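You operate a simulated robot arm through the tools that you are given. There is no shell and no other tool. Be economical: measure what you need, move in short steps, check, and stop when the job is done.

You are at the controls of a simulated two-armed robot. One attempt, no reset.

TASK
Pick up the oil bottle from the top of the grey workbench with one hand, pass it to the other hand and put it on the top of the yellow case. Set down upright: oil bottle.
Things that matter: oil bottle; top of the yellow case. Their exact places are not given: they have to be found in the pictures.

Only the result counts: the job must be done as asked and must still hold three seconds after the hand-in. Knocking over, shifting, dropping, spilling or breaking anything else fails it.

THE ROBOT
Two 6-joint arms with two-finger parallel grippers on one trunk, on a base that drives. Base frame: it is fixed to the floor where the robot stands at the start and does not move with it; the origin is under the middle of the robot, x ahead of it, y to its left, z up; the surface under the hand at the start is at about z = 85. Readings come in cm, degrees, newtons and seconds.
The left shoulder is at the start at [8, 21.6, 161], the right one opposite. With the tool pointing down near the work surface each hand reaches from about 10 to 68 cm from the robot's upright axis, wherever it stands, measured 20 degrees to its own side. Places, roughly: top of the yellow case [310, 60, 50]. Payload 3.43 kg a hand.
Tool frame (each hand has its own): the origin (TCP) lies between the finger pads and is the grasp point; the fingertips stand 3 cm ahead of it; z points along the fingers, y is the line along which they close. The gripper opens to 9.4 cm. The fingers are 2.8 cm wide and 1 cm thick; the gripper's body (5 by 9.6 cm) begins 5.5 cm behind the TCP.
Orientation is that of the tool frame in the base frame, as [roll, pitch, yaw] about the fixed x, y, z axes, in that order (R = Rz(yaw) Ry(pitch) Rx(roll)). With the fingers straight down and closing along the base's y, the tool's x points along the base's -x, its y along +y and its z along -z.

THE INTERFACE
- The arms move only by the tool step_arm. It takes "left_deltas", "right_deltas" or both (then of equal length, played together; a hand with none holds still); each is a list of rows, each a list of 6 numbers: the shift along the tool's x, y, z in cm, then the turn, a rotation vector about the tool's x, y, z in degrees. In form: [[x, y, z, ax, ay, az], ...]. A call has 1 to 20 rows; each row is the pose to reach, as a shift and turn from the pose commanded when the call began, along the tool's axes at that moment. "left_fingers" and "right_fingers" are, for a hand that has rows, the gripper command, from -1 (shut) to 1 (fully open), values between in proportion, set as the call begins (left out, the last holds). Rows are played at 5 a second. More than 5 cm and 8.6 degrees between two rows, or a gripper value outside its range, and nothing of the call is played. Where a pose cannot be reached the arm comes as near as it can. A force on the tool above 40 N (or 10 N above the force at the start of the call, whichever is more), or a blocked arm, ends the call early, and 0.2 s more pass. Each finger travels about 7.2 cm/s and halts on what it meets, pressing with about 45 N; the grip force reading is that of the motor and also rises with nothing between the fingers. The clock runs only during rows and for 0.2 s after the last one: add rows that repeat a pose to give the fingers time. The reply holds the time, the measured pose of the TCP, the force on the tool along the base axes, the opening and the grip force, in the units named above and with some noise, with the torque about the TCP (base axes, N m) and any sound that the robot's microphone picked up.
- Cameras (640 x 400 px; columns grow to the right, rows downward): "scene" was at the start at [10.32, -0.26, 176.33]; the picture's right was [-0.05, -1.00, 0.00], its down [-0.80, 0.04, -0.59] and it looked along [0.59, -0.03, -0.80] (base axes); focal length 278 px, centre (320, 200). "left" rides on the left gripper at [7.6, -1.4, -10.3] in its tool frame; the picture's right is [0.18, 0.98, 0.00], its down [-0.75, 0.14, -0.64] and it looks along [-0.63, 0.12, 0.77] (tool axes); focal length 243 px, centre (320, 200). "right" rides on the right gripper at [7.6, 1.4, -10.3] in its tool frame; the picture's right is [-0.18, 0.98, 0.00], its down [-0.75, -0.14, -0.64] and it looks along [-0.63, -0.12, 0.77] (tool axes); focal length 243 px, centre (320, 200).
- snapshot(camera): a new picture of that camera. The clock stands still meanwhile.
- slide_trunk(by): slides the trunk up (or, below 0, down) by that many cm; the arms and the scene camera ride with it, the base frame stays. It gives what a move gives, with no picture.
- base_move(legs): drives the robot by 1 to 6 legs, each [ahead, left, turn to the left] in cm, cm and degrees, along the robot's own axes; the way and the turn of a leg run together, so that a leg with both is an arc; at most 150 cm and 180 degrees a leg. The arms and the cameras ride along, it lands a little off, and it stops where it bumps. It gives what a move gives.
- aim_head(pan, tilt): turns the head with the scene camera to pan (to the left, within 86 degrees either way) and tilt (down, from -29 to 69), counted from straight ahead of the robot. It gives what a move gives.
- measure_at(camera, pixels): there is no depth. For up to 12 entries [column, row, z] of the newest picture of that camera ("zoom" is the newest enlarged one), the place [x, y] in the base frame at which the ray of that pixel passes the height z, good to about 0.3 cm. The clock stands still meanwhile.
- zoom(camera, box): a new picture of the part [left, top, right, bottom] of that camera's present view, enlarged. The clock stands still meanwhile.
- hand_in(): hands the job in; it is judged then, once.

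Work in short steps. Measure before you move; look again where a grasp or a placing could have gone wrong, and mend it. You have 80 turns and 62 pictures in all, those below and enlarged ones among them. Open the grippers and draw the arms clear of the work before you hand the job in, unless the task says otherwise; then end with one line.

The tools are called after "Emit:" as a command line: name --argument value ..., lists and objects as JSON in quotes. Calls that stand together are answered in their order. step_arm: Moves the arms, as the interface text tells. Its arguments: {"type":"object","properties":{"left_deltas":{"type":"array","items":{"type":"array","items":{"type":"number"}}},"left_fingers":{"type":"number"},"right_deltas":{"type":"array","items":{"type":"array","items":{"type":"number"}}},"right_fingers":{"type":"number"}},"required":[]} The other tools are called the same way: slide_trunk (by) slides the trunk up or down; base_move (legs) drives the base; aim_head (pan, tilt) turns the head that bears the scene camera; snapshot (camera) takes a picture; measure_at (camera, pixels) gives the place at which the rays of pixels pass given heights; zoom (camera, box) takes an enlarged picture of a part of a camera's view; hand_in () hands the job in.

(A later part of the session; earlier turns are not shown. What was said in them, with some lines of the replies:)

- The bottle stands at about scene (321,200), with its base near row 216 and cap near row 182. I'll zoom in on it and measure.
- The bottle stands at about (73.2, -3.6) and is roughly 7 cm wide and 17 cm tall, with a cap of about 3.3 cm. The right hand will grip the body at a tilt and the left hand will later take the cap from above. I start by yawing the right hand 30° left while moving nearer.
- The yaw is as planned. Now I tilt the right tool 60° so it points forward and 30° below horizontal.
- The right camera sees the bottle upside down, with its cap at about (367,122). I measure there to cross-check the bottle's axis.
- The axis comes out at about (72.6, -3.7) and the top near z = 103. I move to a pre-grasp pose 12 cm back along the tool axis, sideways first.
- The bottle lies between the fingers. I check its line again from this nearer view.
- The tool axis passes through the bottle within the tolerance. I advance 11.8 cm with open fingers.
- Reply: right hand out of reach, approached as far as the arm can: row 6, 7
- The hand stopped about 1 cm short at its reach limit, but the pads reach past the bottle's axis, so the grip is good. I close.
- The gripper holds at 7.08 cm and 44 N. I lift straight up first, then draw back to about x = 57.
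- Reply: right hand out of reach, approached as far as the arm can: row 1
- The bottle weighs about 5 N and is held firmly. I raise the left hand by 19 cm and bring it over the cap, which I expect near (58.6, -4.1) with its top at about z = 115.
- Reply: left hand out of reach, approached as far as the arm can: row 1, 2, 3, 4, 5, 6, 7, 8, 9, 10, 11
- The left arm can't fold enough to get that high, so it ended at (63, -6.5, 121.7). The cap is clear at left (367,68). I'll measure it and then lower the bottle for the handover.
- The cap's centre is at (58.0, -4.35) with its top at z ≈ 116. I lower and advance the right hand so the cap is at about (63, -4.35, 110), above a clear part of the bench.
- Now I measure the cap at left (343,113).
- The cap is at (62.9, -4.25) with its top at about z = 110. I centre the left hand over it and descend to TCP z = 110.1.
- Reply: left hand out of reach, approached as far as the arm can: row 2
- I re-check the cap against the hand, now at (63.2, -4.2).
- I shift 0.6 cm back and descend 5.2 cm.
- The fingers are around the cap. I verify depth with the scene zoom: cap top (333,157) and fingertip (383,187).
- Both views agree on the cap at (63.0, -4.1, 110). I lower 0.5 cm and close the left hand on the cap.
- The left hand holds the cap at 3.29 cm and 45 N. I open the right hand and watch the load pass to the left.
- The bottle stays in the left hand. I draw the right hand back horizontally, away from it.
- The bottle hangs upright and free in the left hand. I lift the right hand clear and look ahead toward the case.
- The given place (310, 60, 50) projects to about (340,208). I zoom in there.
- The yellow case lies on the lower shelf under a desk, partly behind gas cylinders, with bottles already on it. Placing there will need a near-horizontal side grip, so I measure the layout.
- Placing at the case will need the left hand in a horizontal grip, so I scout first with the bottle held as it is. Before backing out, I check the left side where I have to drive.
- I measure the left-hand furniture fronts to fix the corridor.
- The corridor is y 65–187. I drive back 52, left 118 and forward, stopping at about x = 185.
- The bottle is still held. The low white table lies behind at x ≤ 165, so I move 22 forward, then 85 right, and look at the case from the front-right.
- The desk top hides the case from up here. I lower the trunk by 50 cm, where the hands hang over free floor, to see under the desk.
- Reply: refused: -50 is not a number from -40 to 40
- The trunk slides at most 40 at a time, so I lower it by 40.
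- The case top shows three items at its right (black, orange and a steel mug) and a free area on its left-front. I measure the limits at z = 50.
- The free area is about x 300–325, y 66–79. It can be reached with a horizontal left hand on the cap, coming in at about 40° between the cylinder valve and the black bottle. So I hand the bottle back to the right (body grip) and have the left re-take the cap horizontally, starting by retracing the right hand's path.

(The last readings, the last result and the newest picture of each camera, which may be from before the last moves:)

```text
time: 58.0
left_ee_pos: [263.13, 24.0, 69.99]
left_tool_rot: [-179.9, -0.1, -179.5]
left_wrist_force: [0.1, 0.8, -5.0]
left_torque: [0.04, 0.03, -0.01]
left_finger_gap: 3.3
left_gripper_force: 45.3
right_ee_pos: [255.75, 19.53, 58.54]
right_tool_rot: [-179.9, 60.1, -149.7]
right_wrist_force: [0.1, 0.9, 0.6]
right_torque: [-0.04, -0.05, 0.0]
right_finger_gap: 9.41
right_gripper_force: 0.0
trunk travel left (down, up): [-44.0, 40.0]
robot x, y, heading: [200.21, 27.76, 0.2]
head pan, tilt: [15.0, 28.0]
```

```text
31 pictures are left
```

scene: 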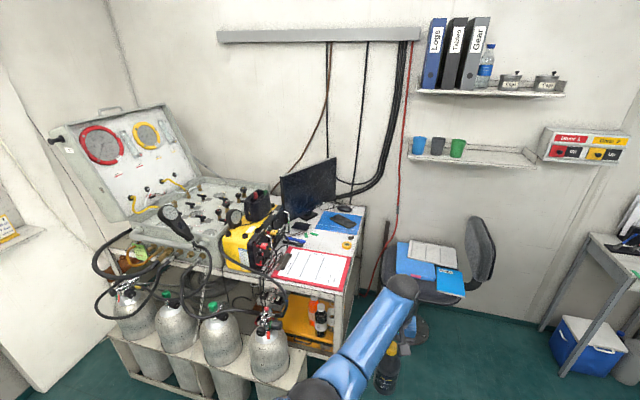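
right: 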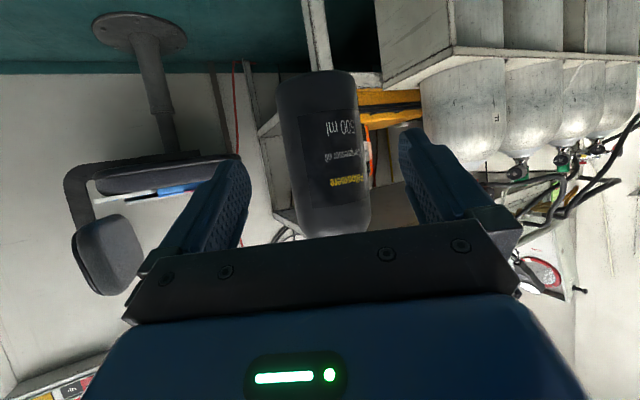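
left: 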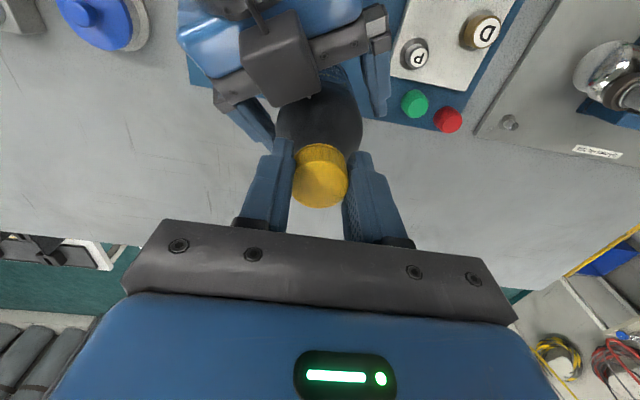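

The bottle is centred between the fingers. I advance the last 8.4 cm horizontally and close.

Emit:
step_arm --right_deltas '[[-1.25, 0, 2.17, 0, 0, 0], [-2.5, 0, 4.33, 0, 0, 0], [-3.5, 0, 6.06, 0, 0, 0], [-4.15, 0, 7.2, 0, 0, 0], [-4.15, 0, 7.2, 0, 0, 0]]'

Emit:
step_arm --right_deltas '[[0, 0, 0, 0, 0, 0], [0, 0, 0, 0, 0, 0], [0, 0, 0, 0, 0, 0], [0, 0, 0, 0, 0, 0]]' --right_fingers -1

```text
time: 59.2
left_ee_pos: [263.18, 23.97, 70.0]
left_tool_rot: [-180.0, -0.1, -179.5]
left_wrist_force: [0.8, 0.2, -5.6]
left_torque: [0.0, 0.0, -0.01]
left_finger_gap: 3.27
left_gripper_force: 45.0
right_ee_pos: [263.22, 23.68, 58.77]
right_tool_rot: [-179.9, 60.1, -149.7]
right_wrist_force: [-0.7, 0.1, 0.5]
right_torque: [-0.04, 0.02, 0.0]
right_finger_gap: 9.4
right_gripper_force: 0.0
trunk travel left (down, up): [-44.0, 40.0]
robot x, y, heading: [200.04, 27.49, 0.4]
head pan, tilt: [15.0, 28.0]
```

```text
time: 60.2
left_ee_pos: [263.37, 23.92, 69.96]
left_tool_rot: [-179.9, 0.1, -179.5]
left_wrist_force: [5.7, -7.7, -8.2]
left_torque: [-0.35, -0.41, 0.12]
left_finger_gap: 3.26
left_gripper_force: 44.6
right_ee_pos: [263.1, 23.66, 58.88]
right_tool_rot: [-180.0, 59.9, -149.6]
right_wrist_force: [-4.8, 7.3, 4.0]
right_torque: [-0.48, -0.14, -0.05]
right_finger_gap: 7.05
right_gripper_force: 45.1
trunk travel left (down, up): [-44.0, 40.0]
robot x, y, heading: [200.4, 28.16, 0.3]
head pan, tilt: [15.0, 28.0]
```

The right hand holds the body at 7.05 cm. I open the left hand, then lift it off the cap.

Emit:
step_arm --left_deltas '[[0, 0, 0, 0, 0, 0], [0, 0, 0, 0, 0, 0], [0, 0, -1.5, 0, 0, 0], [0, 0, -4, 0, 0, 0], [0, 0, -7, 0, 0, 0], [0, 0, -8, 0, 0, 0]]' --left_fingers 0.4

Emit:
snapshot --camera "left"

```text
time: 61.6
left_ee_pos: [263.43, 23.9, 78.04]
left_tool_rot: [-179.9, -0.1, -179.6]
left_wrist_force: [0.7, 0.8, 0.9]
left_torque: [0.0, -0.03, 0.0]
left_finger_gap: 6.58
left_gripper_force: 0.1
right_ee_pos: [263.19, 23.63, 58.83]
right_tool_rot: [-180.0, 59.9, -149.8]
right_wrist_force: [0.5, 0.4, -0.1]
right_torque: [0.0, 0.01, -0.01]
right_finger_gap: 7.04
right_gripper_force: 45.1
trunk travel left (down, up): [-44.0, 40.0]
robot x, y, heading: [200.49, 27.6, 0.5]
head pan, tilt: [15.0, 28.0]
```

```text
30 pictures are left
```

left: 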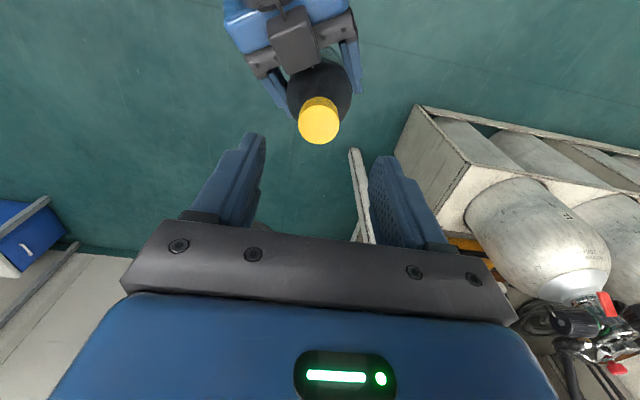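

The bottle stays with the right hand. I swing the left hand aside to the left-back while yawing it 40° to the right.

Emit:
step_arm --left_deltas '[[0, 3, 0, 0, 0, 6.7], [1, 6, 0, 0, 0, 13.4], [3, 9, 0, 0, 0, 20], [5, 12, 0, 0, 0, 26.7], [7, 15, 0, 0, 0, 33.4], [9, 17, 0, 0, 0, 40], [9, 17, 0, 0, 0, 40]]'

Emit:
step_arm --left_deltas '[[0, 0, 0, 0, -8, 0], [0, 0, 0, 0, -16, 0], [0, 0, 0, 0, -24, 0], [0, 0, 0, 0, -32, 0], [0, 0, 0, 0, -40, 0], [0, 0, 0, 0, -48, 0], [0, 0, 0, 0, -56, 0], [0, 0, 0, 0, -64, 0], [0, 0, 0, 0, -72, 0], [0, 0, 0, 0, -80, 0], [0, 0, 0, 0, -80, 0]]'

Emit:
snapshot --camera "left"

```text
time: 63.2
left_ee_pos: [258.3, 39.74, 70.51]
left_tool_rot: [-180.0, -0.1, 140.2]
left_wrist_force: [0.2, 0.2, 0.5]
left_torque: [0.01, 0.02, 0.0]
left_finger_gap: 6.59
left_gripper_force: 0.0
left hand out of reach, approached as far as the arm can: row 2, 3, 4, 5, 6, 7
right_ee_pos: [263.15, 23.4, 58.8]
right_tool_rot: [179.9, 59.8, -149.7]
right_wrist_force: [-0.7, 0.4, 0.1]
right_torque: [0.0, 0.03, -0.01]
right_finger_gap: 7.05
right_gripper_force: 45.2
trunk travel left (down, up): [-44.0, 40.0]
robot x, y, heading: [200.39, 27.65, 0.2]
head pan, tilt: [15.0, 28.0]
```

```text
time: 65.6
left_ee_pos: [258.82, 39.75, 70.5]
left_tool_rot: [-179.9, 80.0, 140.5]
left_wrist_force: [0.0, -0.3, 1.0]
left_torque: [0.02, -0.01, -0.01]
left_finger_gap: 6.6
left_gripper_force: 0.1
right_ee_pos: [263.19, 23.57, 58.86]
right_tool_rot: [-179.9, 60.0, -149.8]
right_wrist_force: [0.3, 0.1, -0.3]
right_torque: [-0.03, 0.0, 0.06]
right_finger_gap: 7.03
right_gripper_force: 45.2
trunk travel left (down, up): [-44.0, 40.0]
robot x, y, heading: [200.24, 27.83, 0.6]
head pan, tilt: [15.0, 28.0]
```

```text
29 pictures are left
```

left: 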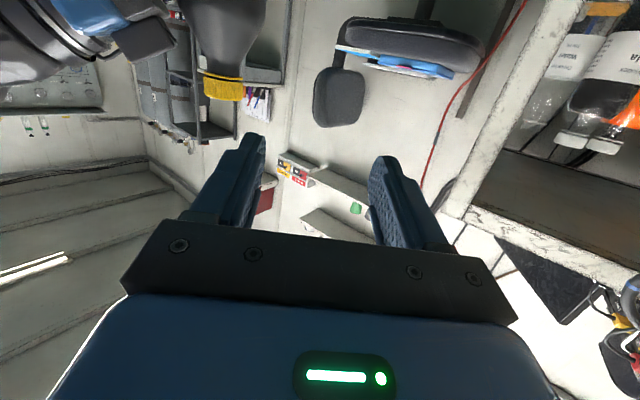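

The left hand now points 40° right and 10° below horizontal. I shift it sideways onto the cap's line and look.

Emit:
step_arm --left_deltas '[[0, -3, 0, 0, 0, 0], [-0.4, -6, 0, 0, 0, 0], [-0.8, -9.2, 0, 0, 0, 0], [-0.8, -9.2, 0, 0, 0, 0]]'

Emit:
snapshot --camera "left"

Emit:
aim_head --pan 0 --tilt 48

Emit:
snapshot --camera "scene"

```text
time: 66.6
left_ee_pos: [253.0, 32.24, 71.1]
left_tool_rot: [-179.6, 79.9, 140.8]
left_wrist_force: [0.1, 0.0, -0.6]
left_torque: [-0.02, 0.0, 0.03]
left_finger_gap: 6.55
left_gripper_force: 0.2
right_ee_pos: [263.09, 23.47, 58.9]
right_tool_rot: [-179.9, 59.9, -149.7]
right_wrist_force: [1.1, -0.2, 0.4]
right_torque: [-0.03, 0.01, 0.0]
right_finger_gap: 7.06
right_gripper_force: 44.9
trunk travel left (down, up): [-44.0, 40.0]
robot x, y, heading: [200.37, 27.12, 0.0]
head pan, tilt: [15.0, 28.0]
```

```text
28 pictures are left
```

left: 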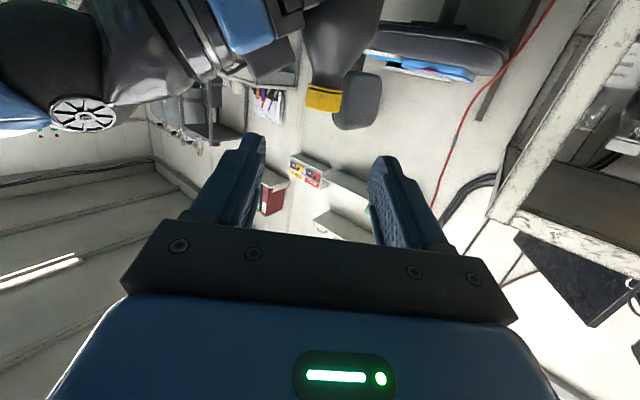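

```text
time: 67.4
left_ee_pos: [253.1, 32.27, 71.13]
left_tool_rot: [-179.9, 79.9, 140.5]
left_wrist_force: [0.0, 0.7, 0.0]
left_torque: [-0.01, -0.01, 0.0]
left_finger_gap: 6.59
left_gripper_force: 0.1
right_ee_pos: [263.08, 23.44, 58.84]
right_tool_rot: [180.0, 60.1, -149.7]
right_wrist_force: [1.3, 0.7, -1.2]
right_torque: [0.02, 0.06, 0.0]
right_finger_gap: 7.05
right_gripper_force: 45.1
trunk travel left (down, up): [-44.0, 40.0]
robot x, y, heading: [200.73, 27.66, 0.4]
head pan, tilt: [0.0, 48.0]
```

```text
27 pictures are left
```

scene: 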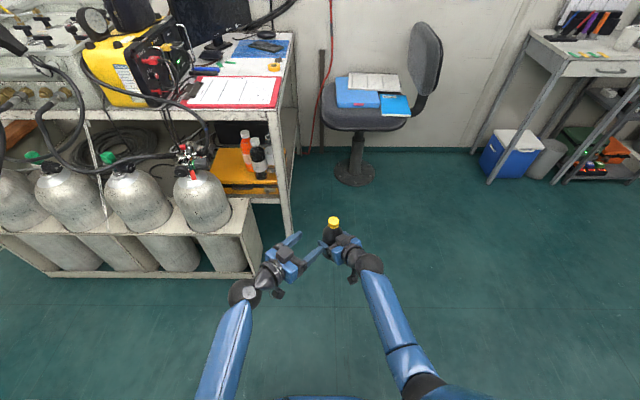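

I measure the cap in the left view at (324,98) and in the scene view at (333,222).

Emit:
measure_at --camera "left" --pixels '[[324, 97, 68], [324, 97, 69], [324, 97, 70]]'

Emit:
zoom --camera "scene" --box '[240, 190, 400, 290]'

Emit:
measure_at --camera "scene" --pixels '[[333.5, 220, 69], [333.5, 220, 70], [333.5, 220, 71]]'

```text
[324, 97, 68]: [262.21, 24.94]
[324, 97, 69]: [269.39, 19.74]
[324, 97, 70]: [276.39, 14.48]
```

```text
4.00 times, centred on (320, 240) of scene
```

zoom: 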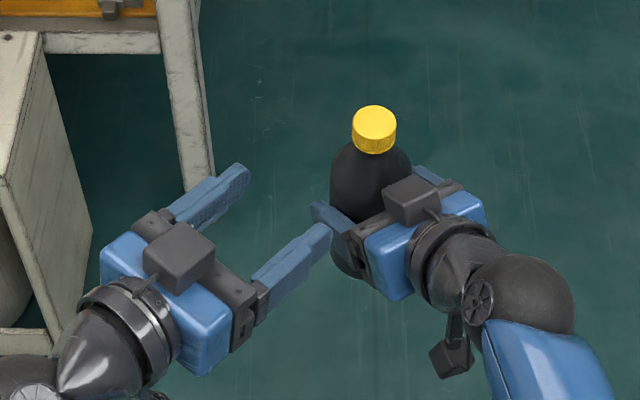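

```text
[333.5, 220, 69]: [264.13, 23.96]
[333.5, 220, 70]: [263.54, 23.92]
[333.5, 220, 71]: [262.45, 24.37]
```

I check the right gripper's top box at zoom (412,185) against the left hand's path.

Emit:
measure_at --camera "zoom" --pixels '[[412, 188, 64], [412, 188, 67], [385, 190, 66], [435, 188, 66], [180, 240, 77], [330, 228, 70], [248, 168, 70]]'

```text
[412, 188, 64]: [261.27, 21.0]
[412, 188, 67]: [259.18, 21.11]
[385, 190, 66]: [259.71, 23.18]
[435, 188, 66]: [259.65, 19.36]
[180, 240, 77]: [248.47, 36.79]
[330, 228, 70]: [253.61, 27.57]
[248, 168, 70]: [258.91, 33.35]
```

The right gripper's top box reaches about z = 66.6, close under the path of the left fingers. I therefore grip a little higher on the cap (TCP z ≈ 69.4) with a narrower opening, and approach in steps.

Emit:
step_arm --left_deltas '[[-0.5, 0.36, 0.5, 0, 0, 0], [-0.5, 0.36, 3, 0, 0, 0], [-0.5, 0.36, 5.5, 0, 0, 0], [-0.5, 0.36, 7.5, 0, 0, 0], [-0.5, 0.36, 7.5, 0, 0, 0]]' --left_fingers 0.1

Emit:
snapshot --camera "left"

Emit:
zoom --camera "scene" --box '[240, 190, 400, 290]'

```text
time: 68.6
left_ee_pos: [259.0, 27.84, 70.4]
left_tool_rot: [-179.9, 80.0, 140.6]
left_wrist_force: [0.1, 0.2, 0.4]
left_torque: [0.02, -0.01, -0.01]
left_finger_gap: 5.17
left_gripper_force: 0.0
right_ee_pos: [263.08, 23.55, 58.99]
right_tool_rot: [-180.0, 60.0, -149.6]
right_wrist_force: [0.1, 0.0, 1.2]
right_torque: [-0.04, 0.03, 0.01]
right_finger_gap: 7.06
right_gripper_force: 45.1
trunk travel left (down, up): [-44.0, 40.0]
robot x, y, heading: [200.03, 27.93, 0.5]
head pan, tilt: [0.0, 48.0]
```

```text
25 pictures are left
```

left: 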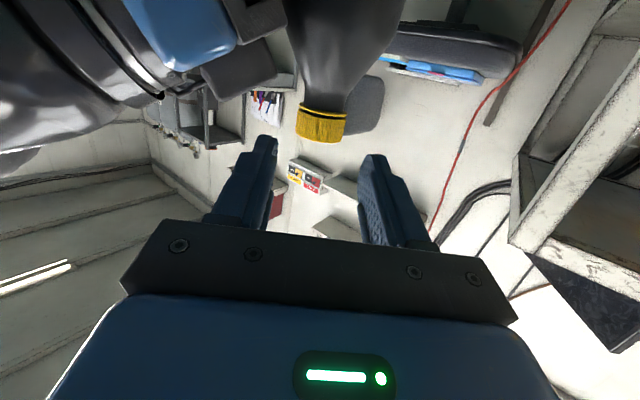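

```text
4.00 times, centred on (320, 240) of scene
```

zoom: 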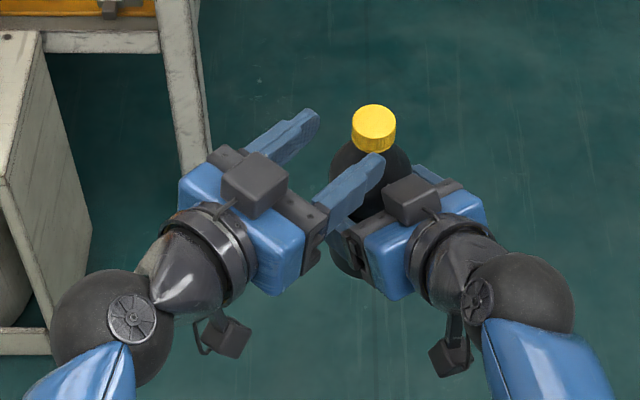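

The fingers are aligned with the cap, with the mid-tips at zoom (350,137) pointing at (374,125). I advance the remaining 5 cm.

Emit:
step_arm --left_deltas '[[0, 0, 1.5, 0, 0, 0], [0, 0, 3, 0, 0, 0], [0, 0, 4.2, 0, 0, 0], [0, 0, 5.1, 0, 0, 0], [0, 0, 5.1, 0, 0, 0]]'

Emit:
snapshot --camera "left"

Emit:
zoom --camera "scene" --box '[260, 190, 380, 265]'

```text
time: 69.8
left_ee_pos: [262.87, 24.71, 69.46]
left_tool_rot: [-179.9, 79.9, 140.5]
left_wrist_force: [0.3, -0.9, -0.2]
left_torque: [0.02, 0.0, -0.02]
left_finger_gap: 5.18
left_gripper_force: 0.2
right_ee_pos: [263.2, 23.51, 58.89]
right_tool_rot: [180.0, 60.0, -149.6]
right_wrist_force: [0.7, -0.3, -0.2]
right_torque: [-0.03, 0.01, 0.0]
right_finger_gap: 7.04
right_gripper_force: 45.5
trunk travel left (down, up): [-44.0, 40.0]
robot x, y, heading: [200.22, 27.57, 0.5]
head pan, tilt: [0.0, 48.0]
```

```text
23 pictures are left
```

left: 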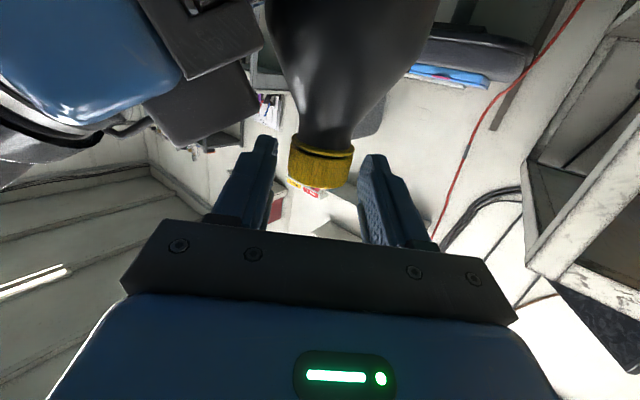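

```text
5.33 times, centred on (320, 228) of scene
```

zoom: 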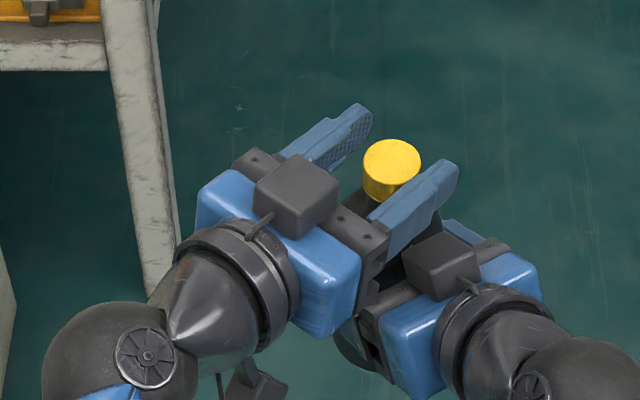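

The cap lies between the left fingers with no contact yet. I close the left hand on it.

Emit:
step_arm --left_deltas '[[0, 0, 0, 0, 0, 0], [0, 0, 0, 0, 0, 0], [0, 0, 0, 0, 0, 0], [0, 0, 0, 0, 0, 0]]' --left_fingers -1

Emit:
zoom --camera "scene" --box '[260, 190, 380, 265]'

```text
time: 70.8
left_ee_pos: [262.87, 24.69, 69.56]
left_tool_rot: [-179.1, 79.9, 141.0]
left_wrist_force: [-13.2, -9.9, 6.1]
left_torque: [-0.39, 0.7, -0.28]
left_finger_gap: 3.28
left_gripper_force: 44.9
right_ee_pos: [263.11, 23.5, 58.87]
right_tool_rot: [180.0, 60.1, -149.6]
right_wrist_force: [13.5, 10.1, -5.3]
right_torque: [-0.71, 0.7, 0.05]
right_finger_gap: 7.07
right_gripper_force: 45.3
trunk travel left (down, up): [-44.0, 40.0]
robot x, y, heading: [200.29, 27.62, 0.4]
head pan, tilt: [0.0, 48.0]
```

```text
5.33 times, centred on (320, 228) of scene
```

zoom: 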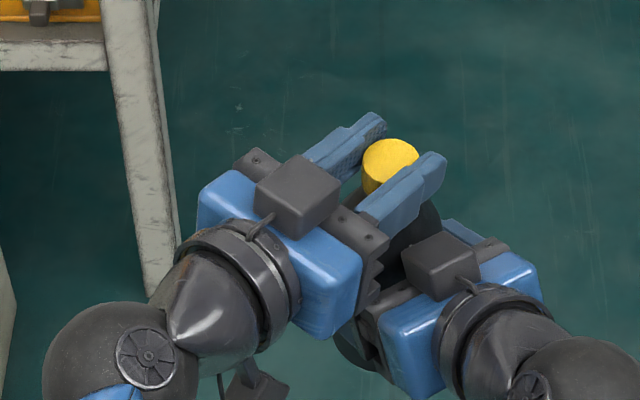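

The cap is gripped at 3.28 cm. I open the right hand and withdraw it horizontally.

Emit:
step_arm --right_deltas '[[0, 0, 0, 0, 0, 0], [0, 0, 0, 0, 0, 0], [0.75, 0, -1.3, 0, 0, 0], [2, 0, -3.46, 0, 0, 0], [3.5, 0, -6.1, 0, 0, 0], [5, 0, -8.66, 0, 0, 0], [7, 0, -12.1, 0, 0, 0], [7, 0, -12.1, 0, 0, 0]]' --right_fingers 1

Emit:
snapshot --camera "right"

```text
time: 72.6
left_ee_pos: [262.98, 24.74, 69.41]
left_tool_rot: [-179.7, 79.8, 140.7]
left_wrist_force: [0.3, -0.1, 0.6]
left_torque: [0.03, 0.02, -0.01]
left_finger_gap: 3.26
left_gripper_force: 44.9
right_ee_pos: [251.18, 16.3, 58.95]
right_tool_rot: [180.0, 59.9, -149.7]
right_wrist_force: [0.2, -1.0, -0.6]
right_torque: [0.04, -0.04, -0.01]
right_finger_gap: 9.41
right_gripper_force: 0.0
trunk travel left (down, up): [-44.0, 40.0]
robot x, y, heading: [200.32, 27.45, 0.4]
head pan, tilt: [0.0, 48.0]
```

```text
20 pictures are left
```

right: 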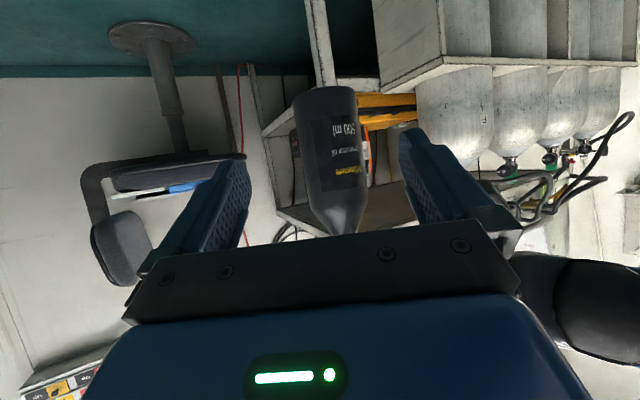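

The bottle hangs in the left hand's horizontal grip. I draw the right hand back toward the body, and bring the left hand in and yaw it to about -5°, keeping the bottle upright.

Emit:
step_arm --left_deltas '[[0.61, 0.3, -3.47, -5.67, 0, -1], [1.2, 0.6, -6.9, -11.3, 0, -2], [1.84, 0.92, -10.4, -17, 0, -3], [2.45, 1.23, -13.9, -22.7, 0, -4], [3.06, 1.54, -17.3, -28.3, 0, -5], [3.68, 1.85, -20.8, -34, 0, -6], [3.68, 1.85, -20.8, -34, 0, -6]]' --right_deltas '[[0.65, -0.7, -2.8, 0, 0, 0], [1.3, -1.4, -5.6, 0, 0, 0], [1.95, -2.1, -8.3, 0, 0, 0], [2.6, -2.8, -11.1, 0, 0, 0], [3.3, -3.5, -13.9, 0, 0, 0], [3.9, -4.4, -16.7, 0, 0, 0], [3.9, -4.4, -16.7, 0, 0, 0]]'

Emit:
snapshot --camera "scene"

```text
time: 74.1
left_ee_pos: [247.45, 39.97, 69.17]
left_tool_rot: [179.9, 79.7, 174.7]
left_wrist_force: [-0.5, -0.5, -0.5]
left_torque: [-0.02, 0.07, -0.02]
left_finger_gap: 3.27
left_gripper_force: 45.1
right_ee_pos: [240.43, 10.05, 64.37]
right_tool_rot: [-177.6, 60.6, -136.1]
right_wrist_force: [0.7, 0.0, -1.1]
right_torque: [-0.01, 0.0, 0.0]
right_finger_gap: 9.4
right_gripper_force: 0.0
trunk travel left (down, up): [-44.0, 40.0]
robot x, y, heading: [200.41, 27.61, 0.6]
head pan, tilt: [0.0, 48.0]
stopped in row 7 (right hand): the arm was blocked; the commanded pose is now the measured one
```

```text
19 pictures are left
```

scene: 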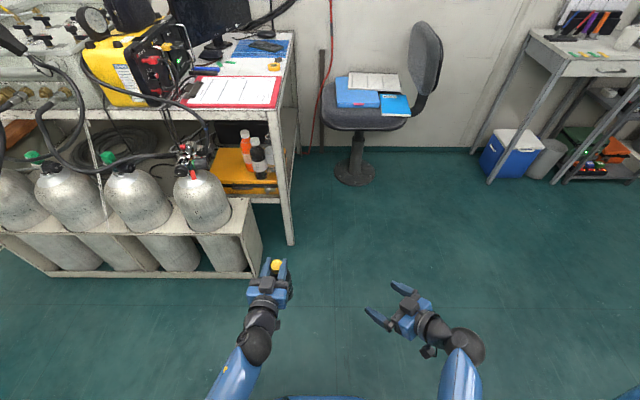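

The left hand is at robot (47, 12) with yaw -5°, and the right arm simply met its joint limit. I turn the base 45° left, then move to about (255, -8), keeping clear of the rack corner.

Emit:
base_move --legs '[[0, 0, 45], [10, -64, 0]]'

Emit:
aim_head --pan 10 --tilt 33

Emit:
snapshot --camera "scene"

```text
time: 79.8
left_ee_pos: [277.46, 31.85, 69.23]
left_tool_rot: [179.8, 79.8, -140.3]
left_wrist_force: [-0.4, 0.3, -0.1]
left_torque: [-0.04, 0.05, 0.01]
left_finger_gap: 3.26
left_gripper_force: 45.0
right_ee_pos: [293.68, 5.78, 64.58]
right_tool_rot: [-177.2, 60.8, -90.7]
right_wrist_force: [-0.3, 0.3, -0.6]
right_torque: [-0.02, -0.03, -0.04]
right_finger_gap: 9.41
right_gripper_force: 0.0
trunk travel left (down, up): [-44.0, 40.0]
robot x, y, heading: [252.88, -10.01, 45.5]
head pan, tilt: [0.0, 48.0]
```

```text
time: 80.6
left_ee_pos: [277.27, 31.78, 69.35]
left_tool_rot: [180.0, 79.8, -140.1]
left_wrist_force: [1.2, 0.2, 0.4]
left_torque: [-0.02, 0.06, 0.01]
left_finger_gap: 3.3
left_gripper_force: 45.1
right_ee_pos: [293.55, 5.86, 64.69]
right_tool_rot: [-177.0, 60.7, -90.6]
right_wrist_force: [-0.3, 0.4, -0.7]
right_torque: [0.05, -0.01, 0.03]
right_finger_gap: 9.4
right_gripper_force: 0.1
trunk travel left (down, up): [-44.0, 40.0]
robot x, y, heading: [252.82, -10.39, 45.2]
head pan, tilt: [10.0, 33.0]
```

```text
18 pictures are left
```

scene: 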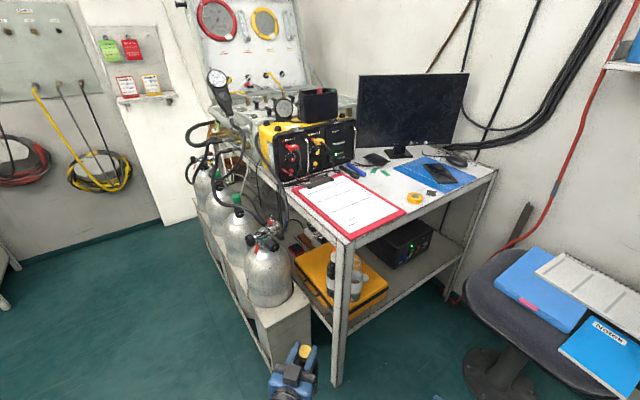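

From here the case's rear right part also looks open through the desk's end side. I zoom in.

Emit:
zoom --camera "scene" --box '[270, 220, 420, 320]'

```text
4.00 times, centred on (345, 270) of scene
```

zoom: 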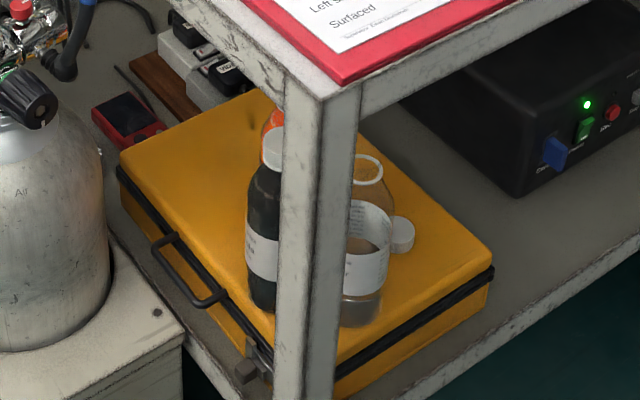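

The left half of the case top is clear. I measure its outline, the items, and the desk apron.

Emit:
measure_at --camera "zoom" --pixels '[[122, 160, 50], [262, 92, 50], [490, 265, 50], [248, 300, 50], [265, 312, 50], [262, 165, 60], [190, 165, 50], [200, 190, 50], [110, 250, 45], [330, 95, 80], [285, 85, 80], [60, 95, 68]]'

```text
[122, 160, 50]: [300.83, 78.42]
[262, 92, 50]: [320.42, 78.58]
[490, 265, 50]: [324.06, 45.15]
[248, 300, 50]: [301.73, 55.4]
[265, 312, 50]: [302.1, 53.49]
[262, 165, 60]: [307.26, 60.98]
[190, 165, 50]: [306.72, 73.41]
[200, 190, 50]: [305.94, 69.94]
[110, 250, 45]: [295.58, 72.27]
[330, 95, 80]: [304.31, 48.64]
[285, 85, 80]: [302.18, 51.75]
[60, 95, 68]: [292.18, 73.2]
```

The target spot is the bottle's centre at (309, 72.5), with entry along 40° (clear of the cylinder by ~3 cm and the black bottle by ~2 cm). I raise the trunk 2.6 cm and drive so the bottle waits near (291.6, 57.9).

Emit:
slide_trunk --by 2.6

Emit:
base_move --legs '[[26, 6, 0]]'

Emit:
aim_head --pan 15 --tilt 45

Emit:
snapshot --camera "scene"

Emit:
snapshot --camera "left"

```text
time: 81.3
left_ee_pos: [277.34, 31.96, 72.14]
left_tool_rot: [-180.0, 79.8, -140.2]
left_wrist_force: [0.2, -0.6, -5.3]
left_torque: [-0.01, 0.03, 0.0]
left_finger_gap: 3.32
left_gripper_force: 45.2
right_ee_pos: [293.8, 5.83, 67.35]
right_tool_rot: [-177.0, 60.7, -90.7]
right_wrist_force: [0.9, 0.5, -0.4]
right_torque: [-0.01, 0.02, 0.0]
right_finger_gap: 9.4
right_gripper_force: 0.0
trunk travel left (down, up): [-46.6, 37.4]
robot x, y, heading: [252.32, -10.65, 45.2]
head pan, tilt: [10.0, 33.0]
```

```text
time: 83.2
left_ee_pos: [291.34, 54.61, 71.82]
left_tool_rot: [179.9, 79.7, -140.0]
left_wrist_force: [0.5, 0.0, -4.8]
left_torque: [-0.01, 0.04, -0.03]
left_finger_gap: 3.27
left_gripper_force: 44.7
right_ee_pos: [307.72, 28.68, 67.27]
right_tool_rot: [-177.1, 60.8, -90.4]
right_wrist_force: [-1.1, 0.4, 0.3]
right_torque: [0.0, 0.01, 0.02]
right_finger_gap: 9.39
right_gripper_force: 0.1
trunk travel left (down, up): [-46.6, 37.4]
robot x, y, heading: [267.0, 12.25, 45.8]
head pan, tilt: [10.0, 33.0]
```

```text
time: 83.9
left_ee_pos: [291.31, 54.69, 71.87]
left_tool_rot: [179.9, 79.8, -139.9]
left_wrist_force: [0.2, 0.7, -4.6]
left_torque: [-0.04, 0.04, 0.02]
left_finger_gap: 3.25
left_gripper_force: 44.6
right_ee_pos: [307.86, 28.77, 67.42]
right_tool_rot: [-176.8, 60.8, -90.3]
right_wrist_force: [0.9, -0.3, 0.6]
right_torque: [-0.01, -0.01, 0.01]
right_finger_gap: 9.4
right_gripper_force: 0.2
trunk travel left (down, up): [-46.6, 37.4]
robot x, y, heading: [266.65, 12.54, 45.8]
head pan, tilt: [15.0, 45.0]
```

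```text
16 pictures are left
```

scene: 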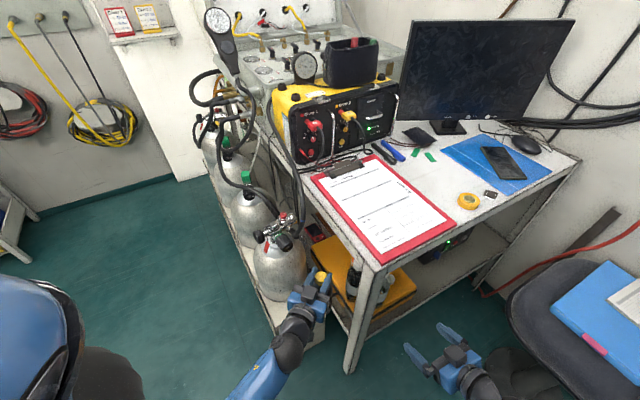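

```text
15 pictures are left
```

left: 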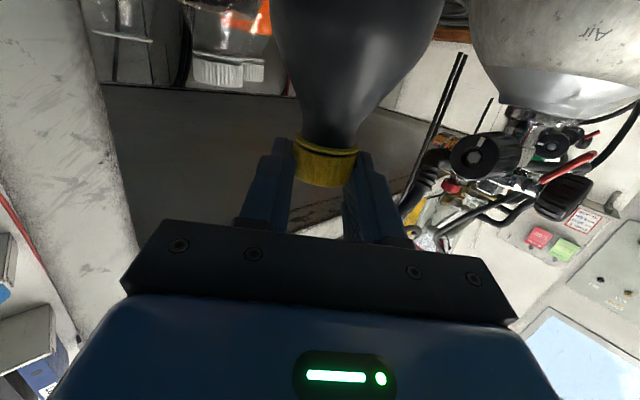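

The corridor is clear: in the left view the leg is on the left, the cylinder valve on the right, and the black bottle's cap at (228,72). I shift 2.3 cm left and go forward 12 cm level.

Emit:
step_arm --left_deltas '[[0, 1.2, 0, 0, 0, 0], [0, 2.27, 0, 0, 0, 0], [-0.53, 2.27, 2.95, 0, 0, 0], [-1.06, 2.27, 5.9, 0, 0, 0], [-1.6, 2.27, 8.85, 0, 0, 0], [-2.12, 2.27, 11.8, 0, 0, 0], [-2.12, 2.27, 11.8, 0, 0, 0]]'

Emit:
snapshot --camera "left"

Emit:
zoom --camera "scene" --box '[240, 200, 440, 325]'

```text
time: 85.5
left_ee_pos: [298.79, 64.02, 71.75]
left_tool_rot: [-180.0, 79.8, -140.0]
left_wrist_force: [-0.4, 0.4, -4.1]
left_torque: [-0.04, 0.02, 0.01]
left_finger_gap: 3.28
left_gripper_force: 44.8
right_ee_pos: [307.76, 28.76, 67.27]
right_tool_rot: [-176.9, 60.7, -90.3]
right_wrist_force: [-0.3, -1.1, 0.1]
right_torque: [0.02, -0.01, 0.01]
right_finger_gap: 9.4
right_gripper_force: 0.0
trunk travel left (down, up): [-46.6, 37.4]
robot x, y, heading: [266.62, 12.46, 45.4]
head pan, tilt: [15.0, 45.0]
```

```text
14 pictures are left
```

left: 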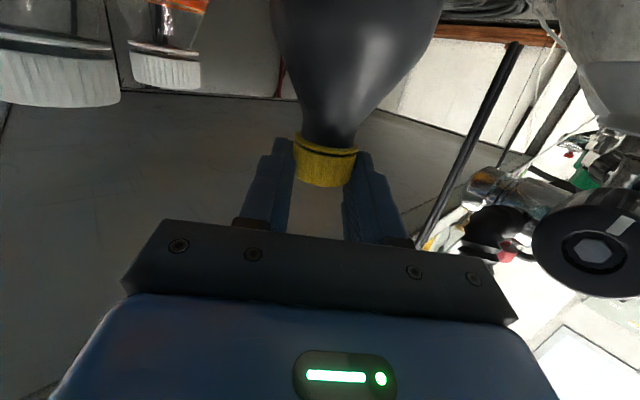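

```text
3.20 times, centred on (340, 262) of scene
```

zoom: 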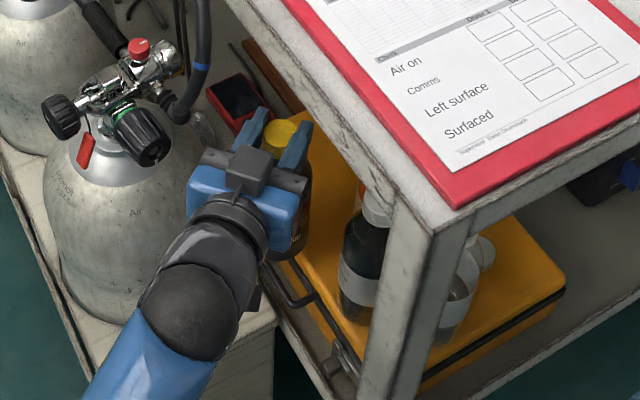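

There is clearance on both sides: the valve knob at zoom (145,135) and the black bottle at (370,240). I advance the remaining 12.3 cm level.

Emit:
step_arm --left_deltas '[[-0.44, 0, 2.46, 0, 0, 0], [-0.89, 0, 4.9, 0, 0, 0], [-1.33, 0, 7.4, 0, 0, 0], [-1.77, 0, 9.84, 0, 0, 0], [-2.18, 0, 12.1, 0, 0, 0], [-2.18, 0, 12.1, 0, 0, 0]]'

Emit:
snapshot --camera "left"

Emit:
zoom --camera "scene" --box '[240, 200, 440, 325]'

```text
time: 86.9
left_ee_pos: [308.43, 72.05, 72.07]
left_tool_rot: [180.0, 79.8, -139.9]
left_wrist_force: [0.3, 0.2, -4.6]
left_torque: [-0.08, 0.09, 0.0]
left_finger_gap: 3.28
left_gripper_force: 45.4
right_ee_pos: [307.84, 28.74, 67.42]
right_tool_rot: [-176.8, 60.8, -90.2]
right_wrist_force: [0.4, -0.6, 0.4]
right_torque: [-0.03, 0.03, 0.01]
right_finger_gap: 9.39
right_gripper_force: 0.2
trunk travel left (down, up): [-46.6, 37.4]
robot x, y, heading: [266.78, 12.46, 45.4]
head pan, tilt: [15.0, 45.0]
```

```text
12 pictures are left
```

left: 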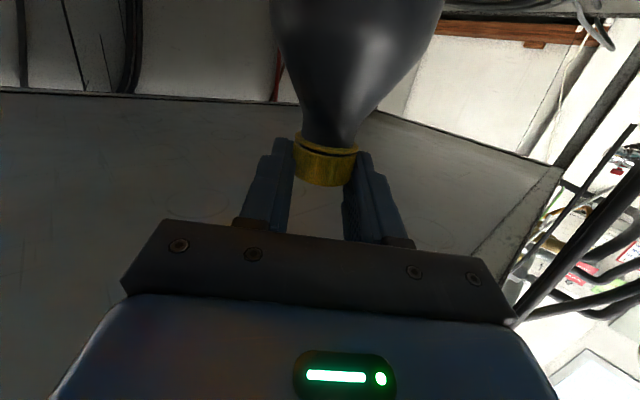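

```text
3.20 times, centred on (340, 262) of scene
```

zoom: 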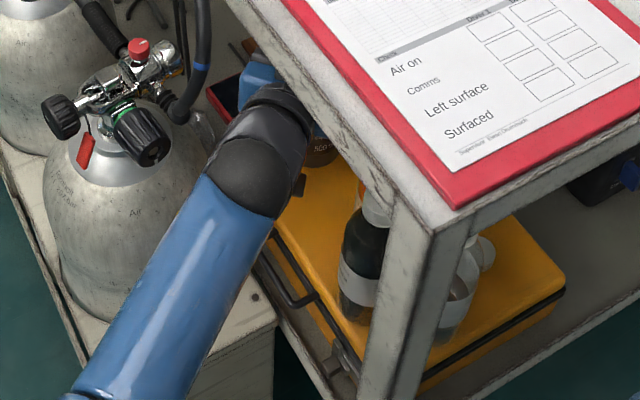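

The hand is at (308.4, 72.05). I lower 2.6 cm and watch the wrist force.

Emit:
step_arm --left_deltas '[[0.6, 0, 0.1, 0, 0, 0], [1.2, 0, 0.21, 0, 0, 0], [1.7, 0, 0.3, 0, 0, 0], [2.1, 0, 0.37, 0, 0, 0], [2.56, 0, 0.46, 0, 0, 0], [2.56, 0, 0.46, 0, 0, 0]]'

```text
time: 88.3
left_ee_pos: [308.42, 71.99, 69.35]
left_tool_rot: [179.8, 79.8, -140.0]
left_wrist_force: [-0.1, -0.7, -5.4]
left_torque: [-0.01, 0.05, -0.01]
left_finger_gap: 3.3
left_gripper_force: 44.7
right_ee_pos: [307.81, 28.72, 67.29]
right_tool_rot: [-177.0, 60.7, -90.4]
right_wrist_force: [0.6, 0.1, -0.1]
right_torque: [0.02, -0.02, 0.0]
right_finger_gap: 9.41
right_gripper_force: 0.1
trunk travel left (down, up): [-46.6, 37.4]
robot x, y, heading: [267.12, 12.34, 45.6]
head pan, tilt: [15.0, 45.0]
```

There is no contact yet at TCP z = 69.35 (base near 51). I lower 0.6 cm more.

Emit:
step_arm --left_deltas '[[0.2, 0, 0.04, 0, 0, 0], [0.4, 0, 0.07, 0, 0, 0], [0.6, 0, 0.11, 0, 0, 0], [0.6, 0, 0.11, 0, 0, 0]]'

```text
time: 89.3
left_ee_pos: [308.6, 72.01, 68.62]
left_tool_rot: [179.8, 79.8, -140.1]
left_wrist_force: [-0.2, 0.4, -5.0]
left_torque: [-0.06, 0.03, 0.01]
left_finger_gap: 3.26
left_gripper_force: 44.9
right_ee_pos: [307.76, 28.82, 67.23]
right_tool_rot: [-177.1, 60.7, -90.3]
right_wrist_force: [-0.2, 0.1, 0.3]
right_torque: [-0.01, -0.02, -0.03]
right_finger_gap: 9.41
right_gripper_force: 0.0
trunk travel left (down, up): [-46.6, 37.4]
robot x, y, heading: [267.06, 12.57, 45.6]
head pan, tilt: [15.0, 45.0]
```

Still no contact at 68.62, so I continue in small steps.

Emit:
step_arm --left_deltas '[[0.15, 0, 0.03, 0, 0, 0], [0.3, 0, 0.05, 0, 0, 0], [0.3, 0, 0.05, 0, 0, 0]]'

Emit:
step_arm --left_deltas '[[0.15, 0, 0.03, 0, 0, 0], [0.3, 0, 0.05, 0, 0, 0], [0.3, 0, 0.05, 0, 0, 0]]'

```text
time: 90.1
left_ee_pos: [308.39, 72.16, 68.27]
left_tool_rot: [179.9, 79.8, -139.9]
left_wrist_force: [-0.7, -0.2, -4.5]
left_torque: [-0.05, 0.02, 0.03]
left_finger_gap: 3.27
left_gripper_force: 45.2
right_ee_pos: [307.82, 28.7, 67.32]
right_tool_rot: [-177.0, 60.6, -90.4]
right_wrist_force: [-0.3, 0.6, 0.0]
right_torque: [-0.03, -0.02, -0.02]
right_finger_gap: 9.4
right_gripper_force: 0.0
trunk travel left (down, up): [-46.6, 37.4]
robot x, y, heading: [266.73, 12.54, 45.5]
head pan, tilt: [15.0, 45.0]
```

```text
time: 90.9
left_ee_pos: [308.47, 72.07, 68.0]
left_tool_rot: [-180.0, 79.8, -139.9]
left_wrist_force: [0.4, 0.2, -5.1]
left_torque: [-0.02, 0.08, 0.01]
left_finger_gap: 3.27
left_gripper_force: 45.2
right_ee_pos: [307.72, 28.7, 67.29]
right_tool_rot: [-177.0, 60.7, -90.4]
right_wrist_force: [0.1, -0.3, -0.9]
right_torque: [-0.01, 0.03, 0.01]
right_finger_gap: 9.42
right_gripper_force: 0.0
trunk travel left (down, up): [-46.6, 37.4]
robot x, y, heading: [266.58, 12.67, 45.7]
head pan, tilt: [15.0, 45.0]
```

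The force is still -5 N, so there is no contact. I lower two more small steps.

Emit:
step_arm --left_deltas '[[0.15, 0, 0.03, 0, 0, 0], [0.3, 0, 0.05, 0, 0, 0], [0.3, 0, 0.05, 0, 0, 0]]'

Emit:
step_arm --left_deltas '[[0.15, 0, 0.03, 0, 0, 0], [0.3, 0, 0.05, 0, 0, 0], [0.3, 0, 0.05, 0, 0, 0]]'

Emit:
zoom --camera "scene" --box '[290, 215, 390, 278]'

```text
time: 91.7
left_ee_pos: [308.52, 72.18, 67.73]
left_tool_rot: [180.0, 79.9, -140.0]
left_wrist_force: [1.8, 0.3, -1.6]
left_torque: [0.13, -0.19, -0.02]
left_finger_gap: 3.3
left_gripper_force: 45.2
right_ee_pos: [307.83, 28.68, 67.21]
right_tool_rot: [-176.9, 60.7, -90.3]
right_wrist_force: [0.0, 0.2, -1.0]
right_torque: [0.0, 0.02, 0.04]
right_finger_gap: 9.4
right_gripper_force: 0.1
trunk travel left (down, up): [-46.6, 37.4]
robot x, y, heading: [266.98, 12.34, 45.6]
head pan, tilt: [15.0, 45.0]
```

```text
time: 92.5
left_ee_pos: [308.45, 72.12, 67.79]
left_tool_rot: [179.9, 80.1, -140.3]
left_wrist_force: [-3.9, -0.8, 13.8]
left_torque: [0.0, 0.03, 0.0]
left_finger_gap: 3.28
left_gripper_force: 45.1
right_ee_pos: [307.67, 28.68, 67.38]
right_tool_rot: [-176.8, 60.8, -90.2]
right_wrist_force: [0.8, -0.6, 0.1]
right_torque: [0.01, 0.02, -0.01]
right_finger_gap: 9.39
right_gripper_force: 0.1
trunk travel left (down, up): [-46.6, 37.4]
robot x, y, heading: [267.11, 12.65, 45.9]
head pan, tilt: [15.0, 45.0]
```

```text
6.35 times, centred on (340, 246) of scene
```

zoom: 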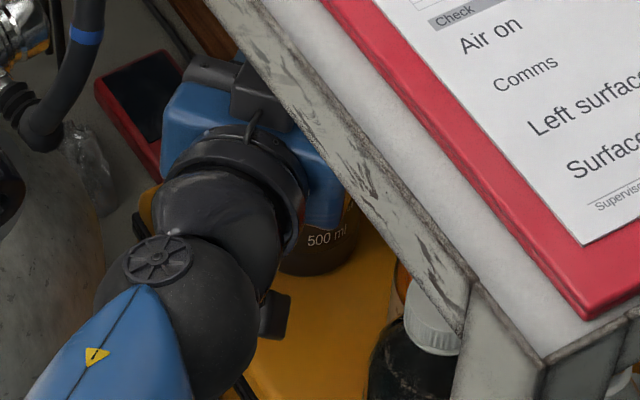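

Contact: the force rose to +13.8 N, and the bottle stands on the case at zoom (320,255). I relax 0.2 cm and open the left fingers slightly.

Emit:
step_arm --left_deltas '[[-0.2, 0, -0.03, 0, 0, 0], [-0.2, 0, -0.03, 0, 0, 0]]'

Emit:
step_arm --left_deltas '[[0, 0, 0, 0, 0, 0], [0, 0, 0, 0, 0, 0], [0, 0, 0, 0, 0, 0], [0, 0, 0, 0, 0, 0]]' --left_fingers 0.15

Emit:
snapshot --camera "left"

```text
time: 93.1
left_ee_pos: [308.64, 72.12, 67.74]
left_tool_rot: [179.7, 79.9, -140.3]
left_wrist_force: [0.9, 3.6, 7.7]
left_torque: [0.77, -0.7, 0.06]
left_finger_gap: 3.29
left_gripper_force: 45.0
right_ee_pos: [307.81, 28.67, 67.27]
right_tool_rot: [-176.9, 60.7, -90.3]
right_wrist_force: [-0.4, 0.1, -0.5]
right_torque: [-0.01, 0.01, -0.03]
right_finger_gap: 9.38
right_gripper_force: 0.1
trunk travel left (down, up): [-46.6, 37.4]
robot x, y, heading: [267.04, 12.81, 45.8]
head pan, tilt: [15.0, 45.0]
```

```text
time: 94.1
left_ee_pos: [308.63, 72.07, 67.76]
left_tool_rot: [179.8, 79.8, -140.1]
left_wrist_force: [0.1, 0.5, -0.5]
left_torque: [0.03, -0.02, -0.03]
left_finger_gap: 5.39
left_gripper_force: 0.1
right_ee_pos: [307.79, 28.78, 67.29]
right_tool_rot: [-176.9, 60.8, -90.3]
right_wrist_force: [0.8, 0.2, -0.1]
right_torque: [-0.01, 0.0, 0.02]
right_finger_gap: 9.43
right_gripper_force: 0.0
trunk travel left (down, up): [-46.6, 37.4]
robot x, y, heading: [267.05, 12.52, 45.5]
head pan, tilt: [15.0, 45.0]
```

```text
9 pictures are left
```

left: 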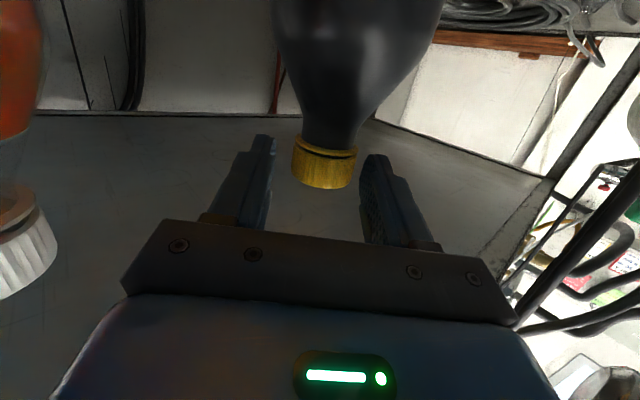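

The cap is free on both sides with no contact force. I withdraw level for 6 cm, then rise slightly and leave along the entry path.

Emit:
step_arm --left_deltas '[[0.18, 0, -1, 0, 0, 0], [0.44, 0, -2.46, 0, 0, 0], [0.8, 0, -4.4, 0, 0, 0], [1.06, 0, -5.9, 0, 0, 0], [0, 0, -8.1, 0, 0, 0], [-1.2, 0, -10.4, 0, 0, 0], [-1.6, 0, -13.5, 0, 0, 0], [-1.1, 0, -16.5, 0, 0, 0], [-0.6, 0, -19.4, 0, 0, 0], [-0.1, 0, -22.4, 0, 0, 0], [0.3, 0, -24.3, 0, 0, 0], [0.3, 0, -24.3, 0, 0, 0]]'

Emit:
zoom --camera "scene" --box '[240, 200, 440, 325]'

```text
time: 96.7
left_ee_pos: [290.12, 56.64, 71.79]
left_tool_rot: [179.9, 79.9, -140.1]
left_wrist_force: [-0.5, -0.4, -0.1]
left_torque: [-0.01, -0.02, 0.01]
left_finger_gap: 5.41
left_gripper_force: 0.0
right_ee_pos: [307.78, 28.69, 67.34]
right_tool_rot: [-176.9, 60.7, -90.3]
right_wrist_force: [-1.1, 0.5, 0.1]
right_torque: [0.02, 0.02, -0.02]
right_finger_gap: 9.41
right_gripper_force: 0.1
trunk travel left (down, up): [-46.6, 37.4]
robot x, y, heading: [266.67, 12.43, 45.7]
head pan, tilt: [15.0, 45.0]
```

```text
3.20 times, centred on (340, 262) of scene
```

zoom: 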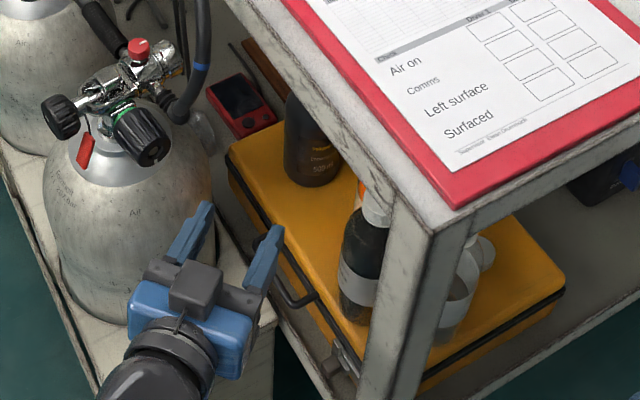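

The bottle stands upright on the yellow case at zoom (313,150), and the other items are in place. I open the left gripper and back the base away.

Emit:
base_move --legs '[[-26, -6, 0]]'

Emit:
step_arm --left_deltas '[[0, 0, 0, 0, 0, 0], [0, 0, 0, 0, 0, 0]]' --left_fingers 1

Emit:
snapshot --camera "scene"

```text
time: 98.6
left_ee_pos: [276.94, 34.31, 71.82]
left_tool_rot: [179.9, 80.0, -140.3]
left_wrist_force: [-0.3, -0.2, -0.6]
left_torque: [-0.01, 0.0, 0.03]
left_finger_gap: 5.39
left_gripper_force: 0.1
right_ee_pos: [294.45, 6.45, 67.37]
right_tool_rot: [-176.9, 60.7, -90.5]
right_wrist_force: [-0.1, 0.5, 0.8]
right_torque: [-0.03, 0.05, 0.02]
right_finger_gap: 9.38
right_gripper_force: 0.1
trunk travel left (down, up): [-46.6, 37.4]
robot x, y, heading: [253.67, -9.5, 45.3]
head pan, tilt: [15.0, 45.0]
```

```text
time: 99.2
left_ee_pos: [276.95, 34.4, 71.89]
left_tool_rot: [179.8, 79.9, -140.5]
left_wrist_force: [-0.6, 0.0, 0.2]
left_torque: [0.03, 0.01, 0.02]
left_finger_gap: 9.4
left_gripper_force: 0.2
right_ee_pos: [294.43, 6.39, 67.34]
right_tool_rot: [-176.9, 60.8, -90.5]
right_wrist_force: [0.1, -0.5, -0.3]
right_torque: [-0.01, -0.03, 0.02]
right_finger_gap: 9.38
right_gripper_force: 0.1
trunk travel left (down, up): [-46.6, 37.4]
robot x, y, heading: [253.48, -9.54, 45.2]
head pan, tilt: [15.0, 45.0]
```

```text
7 pictures are left
```

scene: 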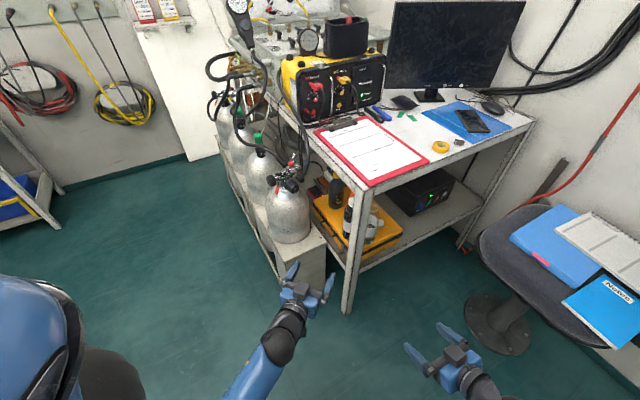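

The bottle stands upright on the case at about (337,190), both hands are open and clear, and nothing else has been disturbed. I hand in.

Emit:
hand_in

```text
The job is handed in.
```

The oil bottle stands upright on top of the yellow case: the right hand picked it up from the bench, the left hand set it down (they passed it back and forth to change the grip), and nothing else was knocked or moved that I could see.
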